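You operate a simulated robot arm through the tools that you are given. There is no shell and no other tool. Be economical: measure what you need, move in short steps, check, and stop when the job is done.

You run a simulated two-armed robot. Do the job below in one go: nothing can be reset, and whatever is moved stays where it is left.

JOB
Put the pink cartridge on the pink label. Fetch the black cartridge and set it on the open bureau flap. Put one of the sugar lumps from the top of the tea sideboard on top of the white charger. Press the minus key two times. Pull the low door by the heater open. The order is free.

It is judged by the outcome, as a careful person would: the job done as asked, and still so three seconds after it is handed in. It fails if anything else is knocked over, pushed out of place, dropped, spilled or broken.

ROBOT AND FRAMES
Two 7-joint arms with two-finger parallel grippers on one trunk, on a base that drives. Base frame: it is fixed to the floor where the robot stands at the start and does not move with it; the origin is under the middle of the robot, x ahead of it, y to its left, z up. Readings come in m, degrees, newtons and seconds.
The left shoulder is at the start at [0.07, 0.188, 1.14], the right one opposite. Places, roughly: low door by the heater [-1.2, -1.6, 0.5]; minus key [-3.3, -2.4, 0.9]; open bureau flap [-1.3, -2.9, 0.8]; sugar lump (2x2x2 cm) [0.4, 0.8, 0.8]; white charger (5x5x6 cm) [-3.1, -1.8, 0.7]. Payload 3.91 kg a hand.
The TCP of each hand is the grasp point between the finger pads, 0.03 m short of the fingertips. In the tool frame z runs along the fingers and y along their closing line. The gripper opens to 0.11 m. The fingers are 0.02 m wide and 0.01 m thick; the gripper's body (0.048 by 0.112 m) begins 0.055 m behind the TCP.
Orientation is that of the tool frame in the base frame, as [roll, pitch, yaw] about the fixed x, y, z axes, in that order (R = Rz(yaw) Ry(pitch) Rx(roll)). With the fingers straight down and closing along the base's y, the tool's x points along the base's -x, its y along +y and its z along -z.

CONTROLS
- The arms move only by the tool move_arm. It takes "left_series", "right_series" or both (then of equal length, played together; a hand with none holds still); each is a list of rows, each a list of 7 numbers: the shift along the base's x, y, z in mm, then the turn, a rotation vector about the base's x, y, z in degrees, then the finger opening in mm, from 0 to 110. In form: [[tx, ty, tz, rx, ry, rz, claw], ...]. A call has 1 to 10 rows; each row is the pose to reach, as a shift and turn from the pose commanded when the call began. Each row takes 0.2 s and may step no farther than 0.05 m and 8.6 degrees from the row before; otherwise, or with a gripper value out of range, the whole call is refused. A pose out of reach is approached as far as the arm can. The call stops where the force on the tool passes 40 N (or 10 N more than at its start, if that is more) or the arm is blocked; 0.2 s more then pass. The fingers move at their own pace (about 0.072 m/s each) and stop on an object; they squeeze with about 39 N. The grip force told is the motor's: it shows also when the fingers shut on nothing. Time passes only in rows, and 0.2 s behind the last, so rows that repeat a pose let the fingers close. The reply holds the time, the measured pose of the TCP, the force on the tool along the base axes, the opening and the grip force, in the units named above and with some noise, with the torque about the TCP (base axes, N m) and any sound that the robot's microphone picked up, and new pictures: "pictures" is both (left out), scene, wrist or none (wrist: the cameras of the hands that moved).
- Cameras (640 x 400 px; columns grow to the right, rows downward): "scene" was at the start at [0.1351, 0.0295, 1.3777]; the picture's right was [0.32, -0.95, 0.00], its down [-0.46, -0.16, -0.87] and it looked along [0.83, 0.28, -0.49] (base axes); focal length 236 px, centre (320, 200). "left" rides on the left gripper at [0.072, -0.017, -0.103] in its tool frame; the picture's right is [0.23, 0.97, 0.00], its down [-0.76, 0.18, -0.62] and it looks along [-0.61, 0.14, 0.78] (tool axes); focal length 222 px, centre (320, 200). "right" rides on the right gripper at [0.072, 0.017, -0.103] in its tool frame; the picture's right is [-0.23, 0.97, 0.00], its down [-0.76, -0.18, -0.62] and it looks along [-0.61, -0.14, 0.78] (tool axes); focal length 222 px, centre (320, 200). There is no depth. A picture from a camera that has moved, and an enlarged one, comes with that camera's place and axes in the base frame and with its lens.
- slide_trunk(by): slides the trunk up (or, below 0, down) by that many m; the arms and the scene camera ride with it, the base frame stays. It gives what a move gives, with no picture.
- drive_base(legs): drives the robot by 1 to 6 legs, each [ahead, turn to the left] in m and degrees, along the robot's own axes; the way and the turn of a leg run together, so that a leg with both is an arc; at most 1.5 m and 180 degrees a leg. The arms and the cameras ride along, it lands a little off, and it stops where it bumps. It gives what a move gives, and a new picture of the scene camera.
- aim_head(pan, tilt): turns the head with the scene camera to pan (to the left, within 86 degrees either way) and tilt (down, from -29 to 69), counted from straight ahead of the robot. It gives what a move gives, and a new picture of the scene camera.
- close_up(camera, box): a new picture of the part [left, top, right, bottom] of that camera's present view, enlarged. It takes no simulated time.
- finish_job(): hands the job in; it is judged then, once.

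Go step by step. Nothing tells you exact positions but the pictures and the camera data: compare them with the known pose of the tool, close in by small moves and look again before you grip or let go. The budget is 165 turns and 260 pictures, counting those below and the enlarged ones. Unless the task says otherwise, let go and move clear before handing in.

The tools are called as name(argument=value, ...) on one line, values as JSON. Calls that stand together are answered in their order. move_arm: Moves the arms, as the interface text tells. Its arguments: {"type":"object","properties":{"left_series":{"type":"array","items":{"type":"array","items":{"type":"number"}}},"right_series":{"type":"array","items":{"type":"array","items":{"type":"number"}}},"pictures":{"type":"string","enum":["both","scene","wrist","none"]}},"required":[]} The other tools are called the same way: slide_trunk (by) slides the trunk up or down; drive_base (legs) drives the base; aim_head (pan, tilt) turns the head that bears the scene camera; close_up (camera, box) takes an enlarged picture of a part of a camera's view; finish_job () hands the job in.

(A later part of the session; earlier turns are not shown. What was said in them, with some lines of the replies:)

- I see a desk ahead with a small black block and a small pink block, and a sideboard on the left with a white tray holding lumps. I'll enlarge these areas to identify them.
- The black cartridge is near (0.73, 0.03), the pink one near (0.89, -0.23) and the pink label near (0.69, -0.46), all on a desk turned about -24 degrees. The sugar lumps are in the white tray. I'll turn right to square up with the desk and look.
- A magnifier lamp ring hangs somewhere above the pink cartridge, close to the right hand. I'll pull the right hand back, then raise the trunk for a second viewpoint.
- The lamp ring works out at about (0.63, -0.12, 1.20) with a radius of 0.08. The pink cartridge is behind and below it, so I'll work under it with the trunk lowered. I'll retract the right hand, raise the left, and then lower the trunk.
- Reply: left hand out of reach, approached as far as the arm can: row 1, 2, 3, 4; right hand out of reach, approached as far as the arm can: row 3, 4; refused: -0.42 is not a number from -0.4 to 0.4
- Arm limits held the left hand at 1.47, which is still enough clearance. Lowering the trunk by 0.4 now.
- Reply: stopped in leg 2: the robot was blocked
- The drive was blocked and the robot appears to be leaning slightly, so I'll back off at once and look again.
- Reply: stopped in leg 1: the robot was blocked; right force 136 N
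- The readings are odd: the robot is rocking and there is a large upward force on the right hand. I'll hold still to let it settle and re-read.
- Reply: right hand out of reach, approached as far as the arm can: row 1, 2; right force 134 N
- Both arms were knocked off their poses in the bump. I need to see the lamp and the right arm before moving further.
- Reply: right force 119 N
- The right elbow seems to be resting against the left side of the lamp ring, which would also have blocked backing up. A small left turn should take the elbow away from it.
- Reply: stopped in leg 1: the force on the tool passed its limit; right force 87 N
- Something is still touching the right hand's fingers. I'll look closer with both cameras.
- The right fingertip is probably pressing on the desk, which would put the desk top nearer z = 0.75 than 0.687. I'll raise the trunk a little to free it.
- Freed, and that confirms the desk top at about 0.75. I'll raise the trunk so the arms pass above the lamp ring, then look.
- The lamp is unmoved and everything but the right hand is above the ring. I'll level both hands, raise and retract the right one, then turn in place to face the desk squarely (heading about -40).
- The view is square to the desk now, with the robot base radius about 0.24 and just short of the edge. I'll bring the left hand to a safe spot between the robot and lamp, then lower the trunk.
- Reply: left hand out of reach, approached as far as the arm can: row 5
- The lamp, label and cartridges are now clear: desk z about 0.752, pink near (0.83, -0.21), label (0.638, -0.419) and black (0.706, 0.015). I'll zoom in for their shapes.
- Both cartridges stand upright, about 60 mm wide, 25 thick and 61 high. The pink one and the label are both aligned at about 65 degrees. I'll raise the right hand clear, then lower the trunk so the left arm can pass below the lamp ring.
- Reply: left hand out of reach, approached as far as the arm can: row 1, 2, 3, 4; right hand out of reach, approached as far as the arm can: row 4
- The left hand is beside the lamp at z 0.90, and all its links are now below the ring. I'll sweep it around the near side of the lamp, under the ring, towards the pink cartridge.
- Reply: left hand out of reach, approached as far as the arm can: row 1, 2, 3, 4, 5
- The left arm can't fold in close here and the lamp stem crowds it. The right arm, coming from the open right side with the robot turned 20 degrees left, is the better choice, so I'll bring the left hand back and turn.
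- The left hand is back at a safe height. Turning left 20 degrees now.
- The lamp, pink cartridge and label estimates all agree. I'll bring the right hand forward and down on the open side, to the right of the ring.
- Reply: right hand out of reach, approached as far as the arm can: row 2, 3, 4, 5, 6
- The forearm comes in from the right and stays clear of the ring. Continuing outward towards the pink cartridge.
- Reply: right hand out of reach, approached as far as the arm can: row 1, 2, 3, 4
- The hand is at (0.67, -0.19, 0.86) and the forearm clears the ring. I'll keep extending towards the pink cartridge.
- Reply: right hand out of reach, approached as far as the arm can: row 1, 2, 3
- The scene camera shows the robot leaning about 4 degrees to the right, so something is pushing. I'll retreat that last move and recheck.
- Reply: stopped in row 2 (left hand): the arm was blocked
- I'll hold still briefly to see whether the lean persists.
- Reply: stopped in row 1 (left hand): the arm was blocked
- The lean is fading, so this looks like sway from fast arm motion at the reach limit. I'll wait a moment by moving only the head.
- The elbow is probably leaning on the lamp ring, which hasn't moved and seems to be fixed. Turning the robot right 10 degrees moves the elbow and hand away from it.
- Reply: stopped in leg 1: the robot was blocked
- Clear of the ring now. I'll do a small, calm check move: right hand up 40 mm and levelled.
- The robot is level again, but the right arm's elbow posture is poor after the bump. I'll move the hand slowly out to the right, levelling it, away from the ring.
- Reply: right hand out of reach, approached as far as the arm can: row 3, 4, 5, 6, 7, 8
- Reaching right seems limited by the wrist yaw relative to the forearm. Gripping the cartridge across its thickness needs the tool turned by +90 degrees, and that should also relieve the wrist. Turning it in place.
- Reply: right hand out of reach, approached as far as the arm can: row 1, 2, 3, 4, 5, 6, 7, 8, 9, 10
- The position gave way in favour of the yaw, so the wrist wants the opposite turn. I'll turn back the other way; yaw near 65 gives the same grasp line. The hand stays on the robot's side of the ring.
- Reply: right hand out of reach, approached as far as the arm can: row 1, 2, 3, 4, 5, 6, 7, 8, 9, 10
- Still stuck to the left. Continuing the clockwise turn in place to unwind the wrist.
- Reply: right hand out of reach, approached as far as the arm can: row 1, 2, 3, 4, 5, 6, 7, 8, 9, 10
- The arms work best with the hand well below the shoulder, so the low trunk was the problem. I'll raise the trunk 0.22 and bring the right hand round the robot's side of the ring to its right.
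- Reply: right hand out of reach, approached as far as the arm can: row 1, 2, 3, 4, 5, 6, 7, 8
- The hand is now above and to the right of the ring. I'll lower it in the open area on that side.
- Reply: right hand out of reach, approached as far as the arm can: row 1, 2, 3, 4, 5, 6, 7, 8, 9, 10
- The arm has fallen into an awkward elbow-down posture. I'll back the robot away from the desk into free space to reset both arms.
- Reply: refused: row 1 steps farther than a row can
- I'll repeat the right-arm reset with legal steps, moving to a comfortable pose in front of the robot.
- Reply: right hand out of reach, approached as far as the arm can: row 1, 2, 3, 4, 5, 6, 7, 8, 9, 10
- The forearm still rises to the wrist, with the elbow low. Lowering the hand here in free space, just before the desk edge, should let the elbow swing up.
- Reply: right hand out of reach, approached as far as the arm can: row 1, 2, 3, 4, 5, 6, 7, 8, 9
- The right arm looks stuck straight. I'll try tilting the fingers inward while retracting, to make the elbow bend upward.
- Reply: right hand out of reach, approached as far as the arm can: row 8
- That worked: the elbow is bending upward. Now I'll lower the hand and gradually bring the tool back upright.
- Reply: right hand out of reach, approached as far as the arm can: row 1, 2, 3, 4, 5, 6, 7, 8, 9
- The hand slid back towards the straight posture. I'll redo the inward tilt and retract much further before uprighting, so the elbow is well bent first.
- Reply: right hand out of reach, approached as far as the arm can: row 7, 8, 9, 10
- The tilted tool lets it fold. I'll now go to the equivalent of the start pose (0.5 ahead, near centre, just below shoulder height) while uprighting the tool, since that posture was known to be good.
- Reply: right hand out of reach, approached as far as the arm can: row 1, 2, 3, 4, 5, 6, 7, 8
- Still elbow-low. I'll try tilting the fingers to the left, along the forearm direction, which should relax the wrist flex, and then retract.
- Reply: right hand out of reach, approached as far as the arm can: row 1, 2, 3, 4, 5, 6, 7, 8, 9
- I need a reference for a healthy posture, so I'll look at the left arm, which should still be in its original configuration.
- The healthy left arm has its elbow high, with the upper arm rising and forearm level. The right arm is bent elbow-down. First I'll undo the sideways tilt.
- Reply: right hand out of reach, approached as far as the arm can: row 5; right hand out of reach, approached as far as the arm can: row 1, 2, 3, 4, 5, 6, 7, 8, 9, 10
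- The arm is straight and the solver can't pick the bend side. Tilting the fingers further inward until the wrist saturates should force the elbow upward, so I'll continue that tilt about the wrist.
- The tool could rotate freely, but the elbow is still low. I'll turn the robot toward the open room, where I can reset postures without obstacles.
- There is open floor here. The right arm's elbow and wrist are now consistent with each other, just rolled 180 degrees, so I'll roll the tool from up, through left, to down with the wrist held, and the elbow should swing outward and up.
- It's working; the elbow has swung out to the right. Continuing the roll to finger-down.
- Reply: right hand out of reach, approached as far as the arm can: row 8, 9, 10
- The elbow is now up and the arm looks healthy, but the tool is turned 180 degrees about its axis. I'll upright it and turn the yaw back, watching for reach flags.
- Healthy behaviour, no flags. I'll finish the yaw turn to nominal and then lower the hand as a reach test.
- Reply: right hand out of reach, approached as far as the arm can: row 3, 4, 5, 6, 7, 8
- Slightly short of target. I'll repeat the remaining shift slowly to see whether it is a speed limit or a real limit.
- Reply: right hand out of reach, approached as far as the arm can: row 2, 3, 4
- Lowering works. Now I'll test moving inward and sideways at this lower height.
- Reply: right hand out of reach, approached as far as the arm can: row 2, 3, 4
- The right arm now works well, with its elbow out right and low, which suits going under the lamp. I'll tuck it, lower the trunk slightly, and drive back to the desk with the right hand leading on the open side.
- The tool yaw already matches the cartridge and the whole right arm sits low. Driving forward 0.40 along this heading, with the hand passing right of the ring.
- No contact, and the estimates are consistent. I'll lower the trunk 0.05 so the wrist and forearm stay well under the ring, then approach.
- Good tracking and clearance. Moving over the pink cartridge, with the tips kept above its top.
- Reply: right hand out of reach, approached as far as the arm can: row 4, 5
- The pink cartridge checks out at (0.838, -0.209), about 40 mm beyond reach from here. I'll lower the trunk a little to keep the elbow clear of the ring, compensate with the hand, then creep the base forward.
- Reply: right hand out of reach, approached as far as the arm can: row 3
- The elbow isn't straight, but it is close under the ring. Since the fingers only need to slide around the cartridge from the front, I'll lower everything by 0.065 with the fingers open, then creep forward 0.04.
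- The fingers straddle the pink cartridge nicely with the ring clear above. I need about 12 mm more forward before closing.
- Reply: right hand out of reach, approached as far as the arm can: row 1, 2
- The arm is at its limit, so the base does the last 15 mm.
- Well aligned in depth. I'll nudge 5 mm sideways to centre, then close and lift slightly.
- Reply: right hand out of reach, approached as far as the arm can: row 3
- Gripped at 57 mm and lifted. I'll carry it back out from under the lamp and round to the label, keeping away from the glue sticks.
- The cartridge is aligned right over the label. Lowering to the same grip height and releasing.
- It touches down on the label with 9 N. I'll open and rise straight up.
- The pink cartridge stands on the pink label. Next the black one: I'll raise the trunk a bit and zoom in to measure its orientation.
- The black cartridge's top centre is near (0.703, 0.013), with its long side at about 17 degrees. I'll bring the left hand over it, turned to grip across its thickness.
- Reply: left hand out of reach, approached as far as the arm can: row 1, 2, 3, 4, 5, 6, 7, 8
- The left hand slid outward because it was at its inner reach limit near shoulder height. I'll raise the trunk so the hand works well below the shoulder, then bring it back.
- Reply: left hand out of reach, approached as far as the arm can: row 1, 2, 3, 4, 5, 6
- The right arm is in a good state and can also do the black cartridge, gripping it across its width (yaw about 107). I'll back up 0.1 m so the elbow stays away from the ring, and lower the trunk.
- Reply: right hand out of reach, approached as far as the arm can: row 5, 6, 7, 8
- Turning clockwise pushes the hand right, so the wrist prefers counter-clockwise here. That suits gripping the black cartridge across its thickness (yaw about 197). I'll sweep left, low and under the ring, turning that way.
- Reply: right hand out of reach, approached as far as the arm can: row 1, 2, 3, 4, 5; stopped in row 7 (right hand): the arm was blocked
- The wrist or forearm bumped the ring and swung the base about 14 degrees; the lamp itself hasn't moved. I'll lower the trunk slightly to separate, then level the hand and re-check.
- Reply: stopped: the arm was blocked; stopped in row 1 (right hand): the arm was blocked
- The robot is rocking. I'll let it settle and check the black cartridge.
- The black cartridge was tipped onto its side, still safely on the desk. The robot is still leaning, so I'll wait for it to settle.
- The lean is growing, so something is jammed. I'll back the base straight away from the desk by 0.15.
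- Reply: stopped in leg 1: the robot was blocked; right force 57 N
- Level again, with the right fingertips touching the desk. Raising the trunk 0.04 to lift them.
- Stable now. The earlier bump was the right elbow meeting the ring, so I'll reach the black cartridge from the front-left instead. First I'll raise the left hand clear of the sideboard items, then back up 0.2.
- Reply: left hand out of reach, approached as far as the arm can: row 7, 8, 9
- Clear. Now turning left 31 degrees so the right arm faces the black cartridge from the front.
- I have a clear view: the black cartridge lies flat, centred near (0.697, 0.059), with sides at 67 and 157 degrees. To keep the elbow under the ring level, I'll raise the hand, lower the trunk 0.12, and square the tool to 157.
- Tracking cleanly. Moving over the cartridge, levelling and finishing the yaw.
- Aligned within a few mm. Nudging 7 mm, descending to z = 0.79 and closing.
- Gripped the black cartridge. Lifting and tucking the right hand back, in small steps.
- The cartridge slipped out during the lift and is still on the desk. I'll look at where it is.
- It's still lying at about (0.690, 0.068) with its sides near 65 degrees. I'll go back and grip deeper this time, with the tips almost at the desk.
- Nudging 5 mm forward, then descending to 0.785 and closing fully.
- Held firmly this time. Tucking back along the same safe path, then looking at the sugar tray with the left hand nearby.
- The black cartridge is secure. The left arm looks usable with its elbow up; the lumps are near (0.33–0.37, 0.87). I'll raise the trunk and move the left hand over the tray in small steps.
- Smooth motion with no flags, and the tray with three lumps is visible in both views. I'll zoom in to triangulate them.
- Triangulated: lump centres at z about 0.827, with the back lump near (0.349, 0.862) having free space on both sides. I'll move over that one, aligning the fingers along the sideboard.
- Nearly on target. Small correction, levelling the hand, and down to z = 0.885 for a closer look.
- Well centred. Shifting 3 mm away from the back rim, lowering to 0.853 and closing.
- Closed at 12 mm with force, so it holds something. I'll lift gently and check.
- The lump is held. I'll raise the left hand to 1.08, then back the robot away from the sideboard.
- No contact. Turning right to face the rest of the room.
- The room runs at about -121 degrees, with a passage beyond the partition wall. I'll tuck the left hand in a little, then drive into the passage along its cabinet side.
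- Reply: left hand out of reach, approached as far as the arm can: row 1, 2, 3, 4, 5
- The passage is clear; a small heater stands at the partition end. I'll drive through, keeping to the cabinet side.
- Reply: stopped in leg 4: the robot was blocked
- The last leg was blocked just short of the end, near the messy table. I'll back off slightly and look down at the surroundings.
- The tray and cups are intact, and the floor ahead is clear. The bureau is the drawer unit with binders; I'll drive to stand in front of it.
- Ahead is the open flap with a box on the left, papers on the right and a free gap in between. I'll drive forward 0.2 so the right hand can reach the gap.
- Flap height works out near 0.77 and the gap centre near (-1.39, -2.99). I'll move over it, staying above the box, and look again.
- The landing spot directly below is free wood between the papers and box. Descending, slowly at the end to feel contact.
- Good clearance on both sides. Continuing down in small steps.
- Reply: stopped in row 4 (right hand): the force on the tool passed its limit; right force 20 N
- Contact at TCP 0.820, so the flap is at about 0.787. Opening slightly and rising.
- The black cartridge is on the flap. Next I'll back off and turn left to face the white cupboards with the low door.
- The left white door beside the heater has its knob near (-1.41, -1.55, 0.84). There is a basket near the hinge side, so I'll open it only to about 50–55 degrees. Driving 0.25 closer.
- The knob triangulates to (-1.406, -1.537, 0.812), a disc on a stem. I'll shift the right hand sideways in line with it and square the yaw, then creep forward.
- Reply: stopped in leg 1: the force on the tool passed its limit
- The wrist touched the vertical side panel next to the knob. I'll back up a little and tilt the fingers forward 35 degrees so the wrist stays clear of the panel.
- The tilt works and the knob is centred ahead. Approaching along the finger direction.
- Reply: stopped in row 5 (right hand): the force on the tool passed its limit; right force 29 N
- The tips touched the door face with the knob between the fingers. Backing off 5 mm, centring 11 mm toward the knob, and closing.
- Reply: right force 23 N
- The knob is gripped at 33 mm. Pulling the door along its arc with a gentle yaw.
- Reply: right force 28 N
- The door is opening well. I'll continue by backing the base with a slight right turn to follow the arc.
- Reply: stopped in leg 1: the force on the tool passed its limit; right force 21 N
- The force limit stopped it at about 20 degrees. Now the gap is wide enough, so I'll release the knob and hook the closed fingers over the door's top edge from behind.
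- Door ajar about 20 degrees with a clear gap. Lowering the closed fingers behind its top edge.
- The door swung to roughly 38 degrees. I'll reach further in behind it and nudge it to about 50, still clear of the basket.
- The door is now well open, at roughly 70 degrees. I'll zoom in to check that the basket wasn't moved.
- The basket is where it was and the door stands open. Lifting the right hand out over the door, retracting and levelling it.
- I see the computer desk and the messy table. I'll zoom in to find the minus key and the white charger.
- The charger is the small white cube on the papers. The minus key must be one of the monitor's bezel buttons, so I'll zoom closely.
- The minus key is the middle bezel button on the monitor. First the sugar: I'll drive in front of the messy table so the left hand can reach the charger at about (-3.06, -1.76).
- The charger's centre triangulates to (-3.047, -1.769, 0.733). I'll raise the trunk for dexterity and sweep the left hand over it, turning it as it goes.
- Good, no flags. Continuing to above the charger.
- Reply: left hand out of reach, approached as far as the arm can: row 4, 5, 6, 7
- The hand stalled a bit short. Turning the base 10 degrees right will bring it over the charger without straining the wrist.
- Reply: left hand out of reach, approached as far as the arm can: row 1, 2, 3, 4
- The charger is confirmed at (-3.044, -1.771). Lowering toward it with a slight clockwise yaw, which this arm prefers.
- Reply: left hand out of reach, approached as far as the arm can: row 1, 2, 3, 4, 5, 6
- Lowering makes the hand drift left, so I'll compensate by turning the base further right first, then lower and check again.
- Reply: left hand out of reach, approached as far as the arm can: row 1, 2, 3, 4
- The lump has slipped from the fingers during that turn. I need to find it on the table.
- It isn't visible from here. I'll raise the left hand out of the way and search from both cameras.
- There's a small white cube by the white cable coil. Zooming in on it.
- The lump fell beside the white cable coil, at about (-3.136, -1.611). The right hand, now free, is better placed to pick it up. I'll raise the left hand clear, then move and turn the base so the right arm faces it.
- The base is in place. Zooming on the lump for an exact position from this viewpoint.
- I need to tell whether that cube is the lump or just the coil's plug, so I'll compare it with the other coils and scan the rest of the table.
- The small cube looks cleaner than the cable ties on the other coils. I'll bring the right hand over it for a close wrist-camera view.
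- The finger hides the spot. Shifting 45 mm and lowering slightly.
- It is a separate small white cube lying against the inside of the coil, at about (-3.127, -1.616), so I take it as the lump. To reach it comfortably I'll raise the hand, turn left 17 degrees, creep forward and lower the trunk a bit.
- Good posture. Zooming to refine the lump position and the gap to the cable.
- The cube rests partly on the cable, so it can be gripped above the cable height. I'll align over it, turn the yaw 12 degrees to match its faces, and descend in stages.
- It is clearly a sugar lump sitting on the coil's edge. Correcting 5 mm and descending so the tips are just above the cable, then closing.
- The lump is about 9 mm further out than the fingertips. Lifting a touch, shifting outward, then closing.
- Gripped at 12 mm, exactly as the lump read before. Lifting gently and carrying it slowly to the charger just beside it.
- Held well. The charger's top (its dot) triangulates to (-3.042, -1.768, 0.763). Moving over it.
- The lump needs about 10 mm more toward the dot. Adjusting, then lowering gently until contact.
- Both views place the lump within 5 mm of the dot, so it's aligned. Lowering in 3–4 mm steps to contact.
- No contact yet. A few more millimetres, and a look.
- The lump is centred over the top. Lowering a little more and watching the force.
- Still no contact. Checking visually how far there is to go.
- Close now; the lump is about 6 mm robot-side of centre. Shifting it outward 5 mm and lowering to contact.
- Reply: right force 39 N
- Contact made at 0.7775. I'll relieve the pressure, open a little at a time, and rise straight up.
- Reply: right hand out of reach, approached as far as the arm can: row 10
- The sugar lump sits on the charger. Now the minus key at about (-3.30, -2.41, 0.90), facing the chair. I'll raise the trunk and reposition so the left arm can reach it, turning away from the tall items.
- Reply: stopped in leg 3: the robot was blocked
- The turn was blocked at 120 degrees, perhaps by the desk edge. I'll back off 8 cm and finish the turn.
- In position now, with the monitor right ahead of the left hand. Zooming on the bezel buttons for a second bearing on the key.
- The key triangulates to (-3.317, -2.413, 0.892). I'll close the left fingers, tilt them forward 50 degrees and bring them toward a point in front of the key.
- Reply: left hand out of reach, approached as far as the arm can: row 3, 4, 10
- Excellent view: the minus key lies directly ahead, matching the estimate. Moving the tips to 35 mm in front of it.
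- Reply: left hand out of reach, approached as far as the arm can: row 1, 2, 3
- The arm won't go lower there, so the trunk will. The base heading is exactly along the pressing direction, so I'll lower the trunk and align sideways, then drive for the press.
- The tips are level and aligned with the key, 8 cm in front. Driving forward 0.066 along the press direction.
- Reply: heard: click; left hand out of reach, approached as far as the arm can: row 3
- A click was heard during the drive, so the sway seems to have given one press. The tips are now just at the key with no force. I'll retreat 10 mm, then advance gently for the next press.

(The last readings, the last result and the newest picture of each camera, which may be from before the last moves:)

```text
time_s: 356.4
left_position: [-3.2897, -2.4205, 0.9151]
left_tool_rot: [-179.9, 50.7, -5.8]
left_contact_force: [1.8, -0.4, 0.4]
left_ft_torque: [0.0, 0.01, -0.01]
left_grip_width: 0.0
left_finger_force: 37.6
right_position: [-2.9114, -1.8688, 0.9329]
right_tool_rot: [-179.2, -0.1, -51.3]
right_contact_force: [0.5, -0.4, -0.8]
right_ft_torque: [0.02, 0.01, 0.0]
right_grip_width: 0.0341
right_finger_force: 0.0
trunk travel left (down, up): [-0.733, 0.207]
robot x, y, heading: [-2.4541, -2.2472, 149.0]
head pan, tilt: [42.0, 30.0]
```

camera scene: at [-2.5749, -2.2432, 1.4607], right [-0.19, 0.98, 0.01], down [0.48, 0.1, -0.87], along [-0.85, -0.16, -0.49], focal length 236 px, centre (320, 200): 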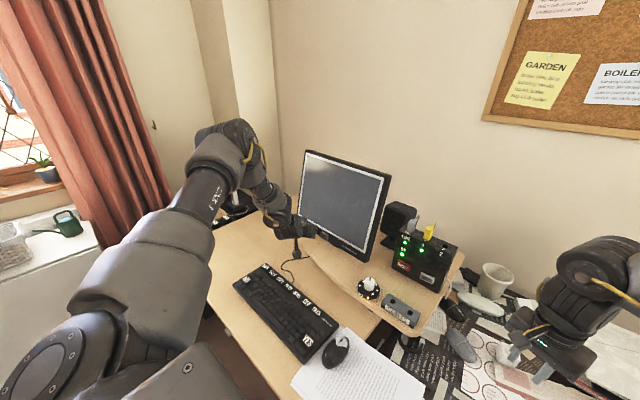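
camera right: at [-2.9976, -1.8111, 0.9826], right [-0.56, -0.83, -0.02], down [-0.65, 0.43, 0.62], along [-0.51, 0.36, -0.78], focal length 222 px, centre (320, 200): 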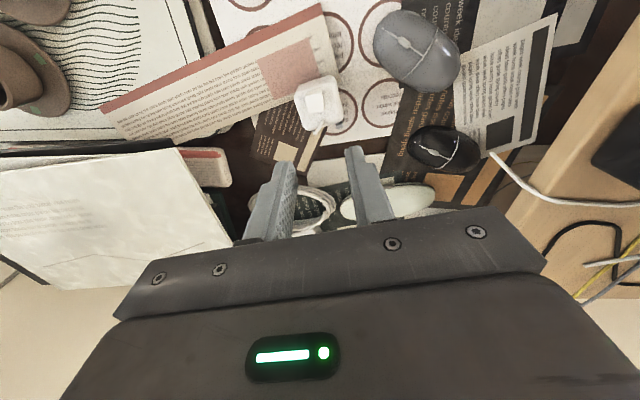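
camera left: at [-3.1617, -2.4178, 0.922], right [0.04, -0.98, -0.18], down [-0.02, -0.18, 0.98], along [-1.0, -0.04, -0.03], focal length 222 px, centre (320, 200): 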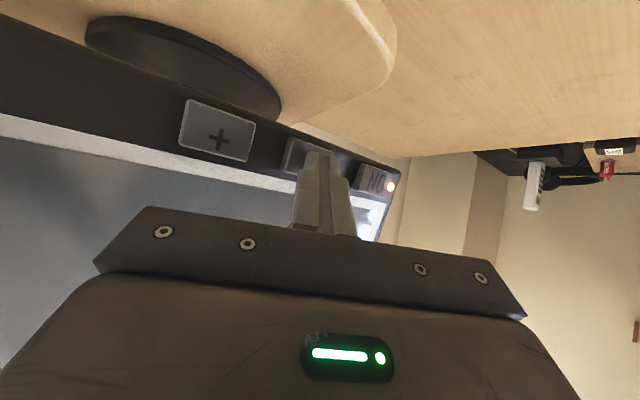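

Light contact (1.8 N) and no click yet. Advancing a few more millimetres.

move_arm(left_series=[[-3, 2, 0, 0, 0, 0, 0], [-5, 3, -1, 0, 0, 0, 0]], pictures="none")

```text
time_s: 356.9
left_position: [-3.2888, -2.4196, 0.9164]
left_tool_rot: [-179.8, 50.7, -5.8]
left_contact_force: [0.1, -0.8, 0.9]
left_ft_torque: [0.0, 0.0, 0.0]
left_grip_width: 0.0002
left_finger_force: 38.2
left hand out of reach, approached as far as the arm can: row 1, 2
right_position: [-2.9127, -1.8685, 0.9334]
right_tool_rot: [-179.3, 0.0, -51.2]
right_contact_force: [0.2, 0.6, -0.2]
right_ft_torque: [0.01, -0.02, 0.0]
right_grip_width: 0.0341
right_finger_force: 0.1
trunk travel left (down, up): [-0.733, 0.207]
robot x, y, heading: [-2.451, -2.2436, 148.8]
head pan, tilt: [42.0, 30.0]
```

The arm is at its limit, so a small base nudge of 8 mm will do the press.

drive_base(legs=[[0.008, 0]])

```text
time_s: 357.7
left_position: [-3.2945, -2.4173, 0.9162]
left_tool_rot: [-179.9, 50.8, -5.8]
left_contact_force: [0.8, -1.3, 0.5]
left_ft_torque: [0.01, 0.04, 0.05]
left_grip_width: 0.0
left_finger_force: 37.6
right_position: [-2.9188, -1.8644, 0.9337]
right_tool_rot: [-179.3, 0.0, -51.4]
right_contact_force: [0.8, -0.1, 0.1]
right_ft_torque: [-0.01, 0.02, -0.03]
right_grip_width: 0.0341
right_finger_force: 0.1
trunk travel left (down, up): [-0.733, 0.207]
robot x, y, heading: [-2.4604, -2.2436, 148.9]
head pan, tilt: [42.0, 30.0]
heard: click
camera scene: at [-2.5919, -2.2343, 1.4595], right [-0.19, 0.98, 0.0], down [0.49, 0.1, -0.87], along [-0.85, -0.16, -0.5], focal length 236 px, centre (320, 200)
```

scene: 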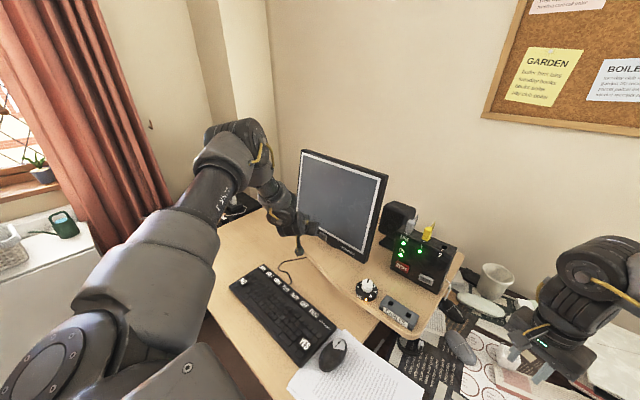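

A second click: two presses done. Backing straight away from the key.

drive_base(legs=[[-0.12, 0]])

```text
time_s: 358.9
left_position: [-3.1937, -2.4792, 0.9164]
left_tool_rot: [-179.8, 50.9, -5.8]
left_contact_force: [-0.1, -0.4, 0.2]
left_ft_torque: [-0.03, -0.01, 0.0]
left_grip_width: 0.0
left_finger_force: 38.0
right_position: [-2.8148, -1.9265, 0.9334]
right_tool_rot: [-179.3, 0.0, -51.3]
right_contact_force: [0.6, -0.5, 0.1]
right_ft_torque: [0.02, 0.03, -0.01]
right_grip_width: 0.0339
right_finger_force: 0.0
trunk travel left (down, up): [-0.733, 0.207]
robot x, y, heading: [-2.3584, -2.307, 148.7]
head pan, tilt: [42.0, 30.0]
camera scene: at [-2.4887, -2.2961, 1.4596], right [-0.19, 0.98, 0.0], down [0.49, 0.1, -0.87], along [-0.85, -0.16, -0.5], focal length 236 px, centre (320, 200)
```

scene: 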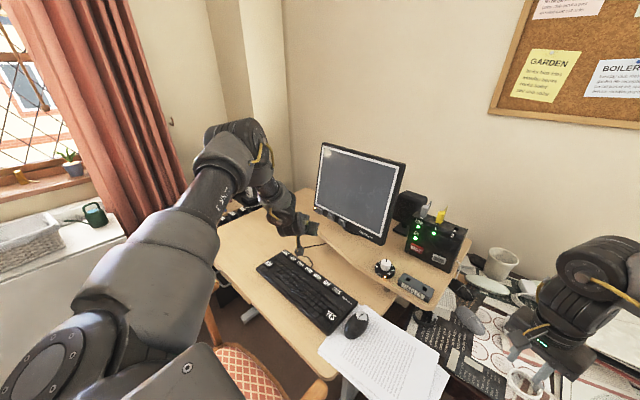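

Both hands are clear, no further clicks were heard, and all five parts are done. Handing in.

finish_job()

```text
The job is handed in.
```

I handed the job in with all five parts done, though two things were dropped or knocked on the way.

- **Pink cartridge:** it is standing on the pink label.
- **Black cartridge:** it is lying flat on the open bureau flap. I tipped it over on the desk and it slipped from the grip once there, before I carried it across.
- **Sugar lump:** it is on top of the white charger. It slipped from the gripper and landed on a cable coil on the same table; I picked it up again and placed it. I saw no other movement there.
- **Minus key:** I heard two separate clicks. The first came as the robot rocked forward after a short drive, so I am relying on the sound for that press.
- **Low door by the heater:** it is open to roughly 70 degrees. The basket beside it looked unmoved.

The robot also bumped the desk lamp a few times and the front of the messy table once. The lamp did not move, and the cups on the table stayed upright.
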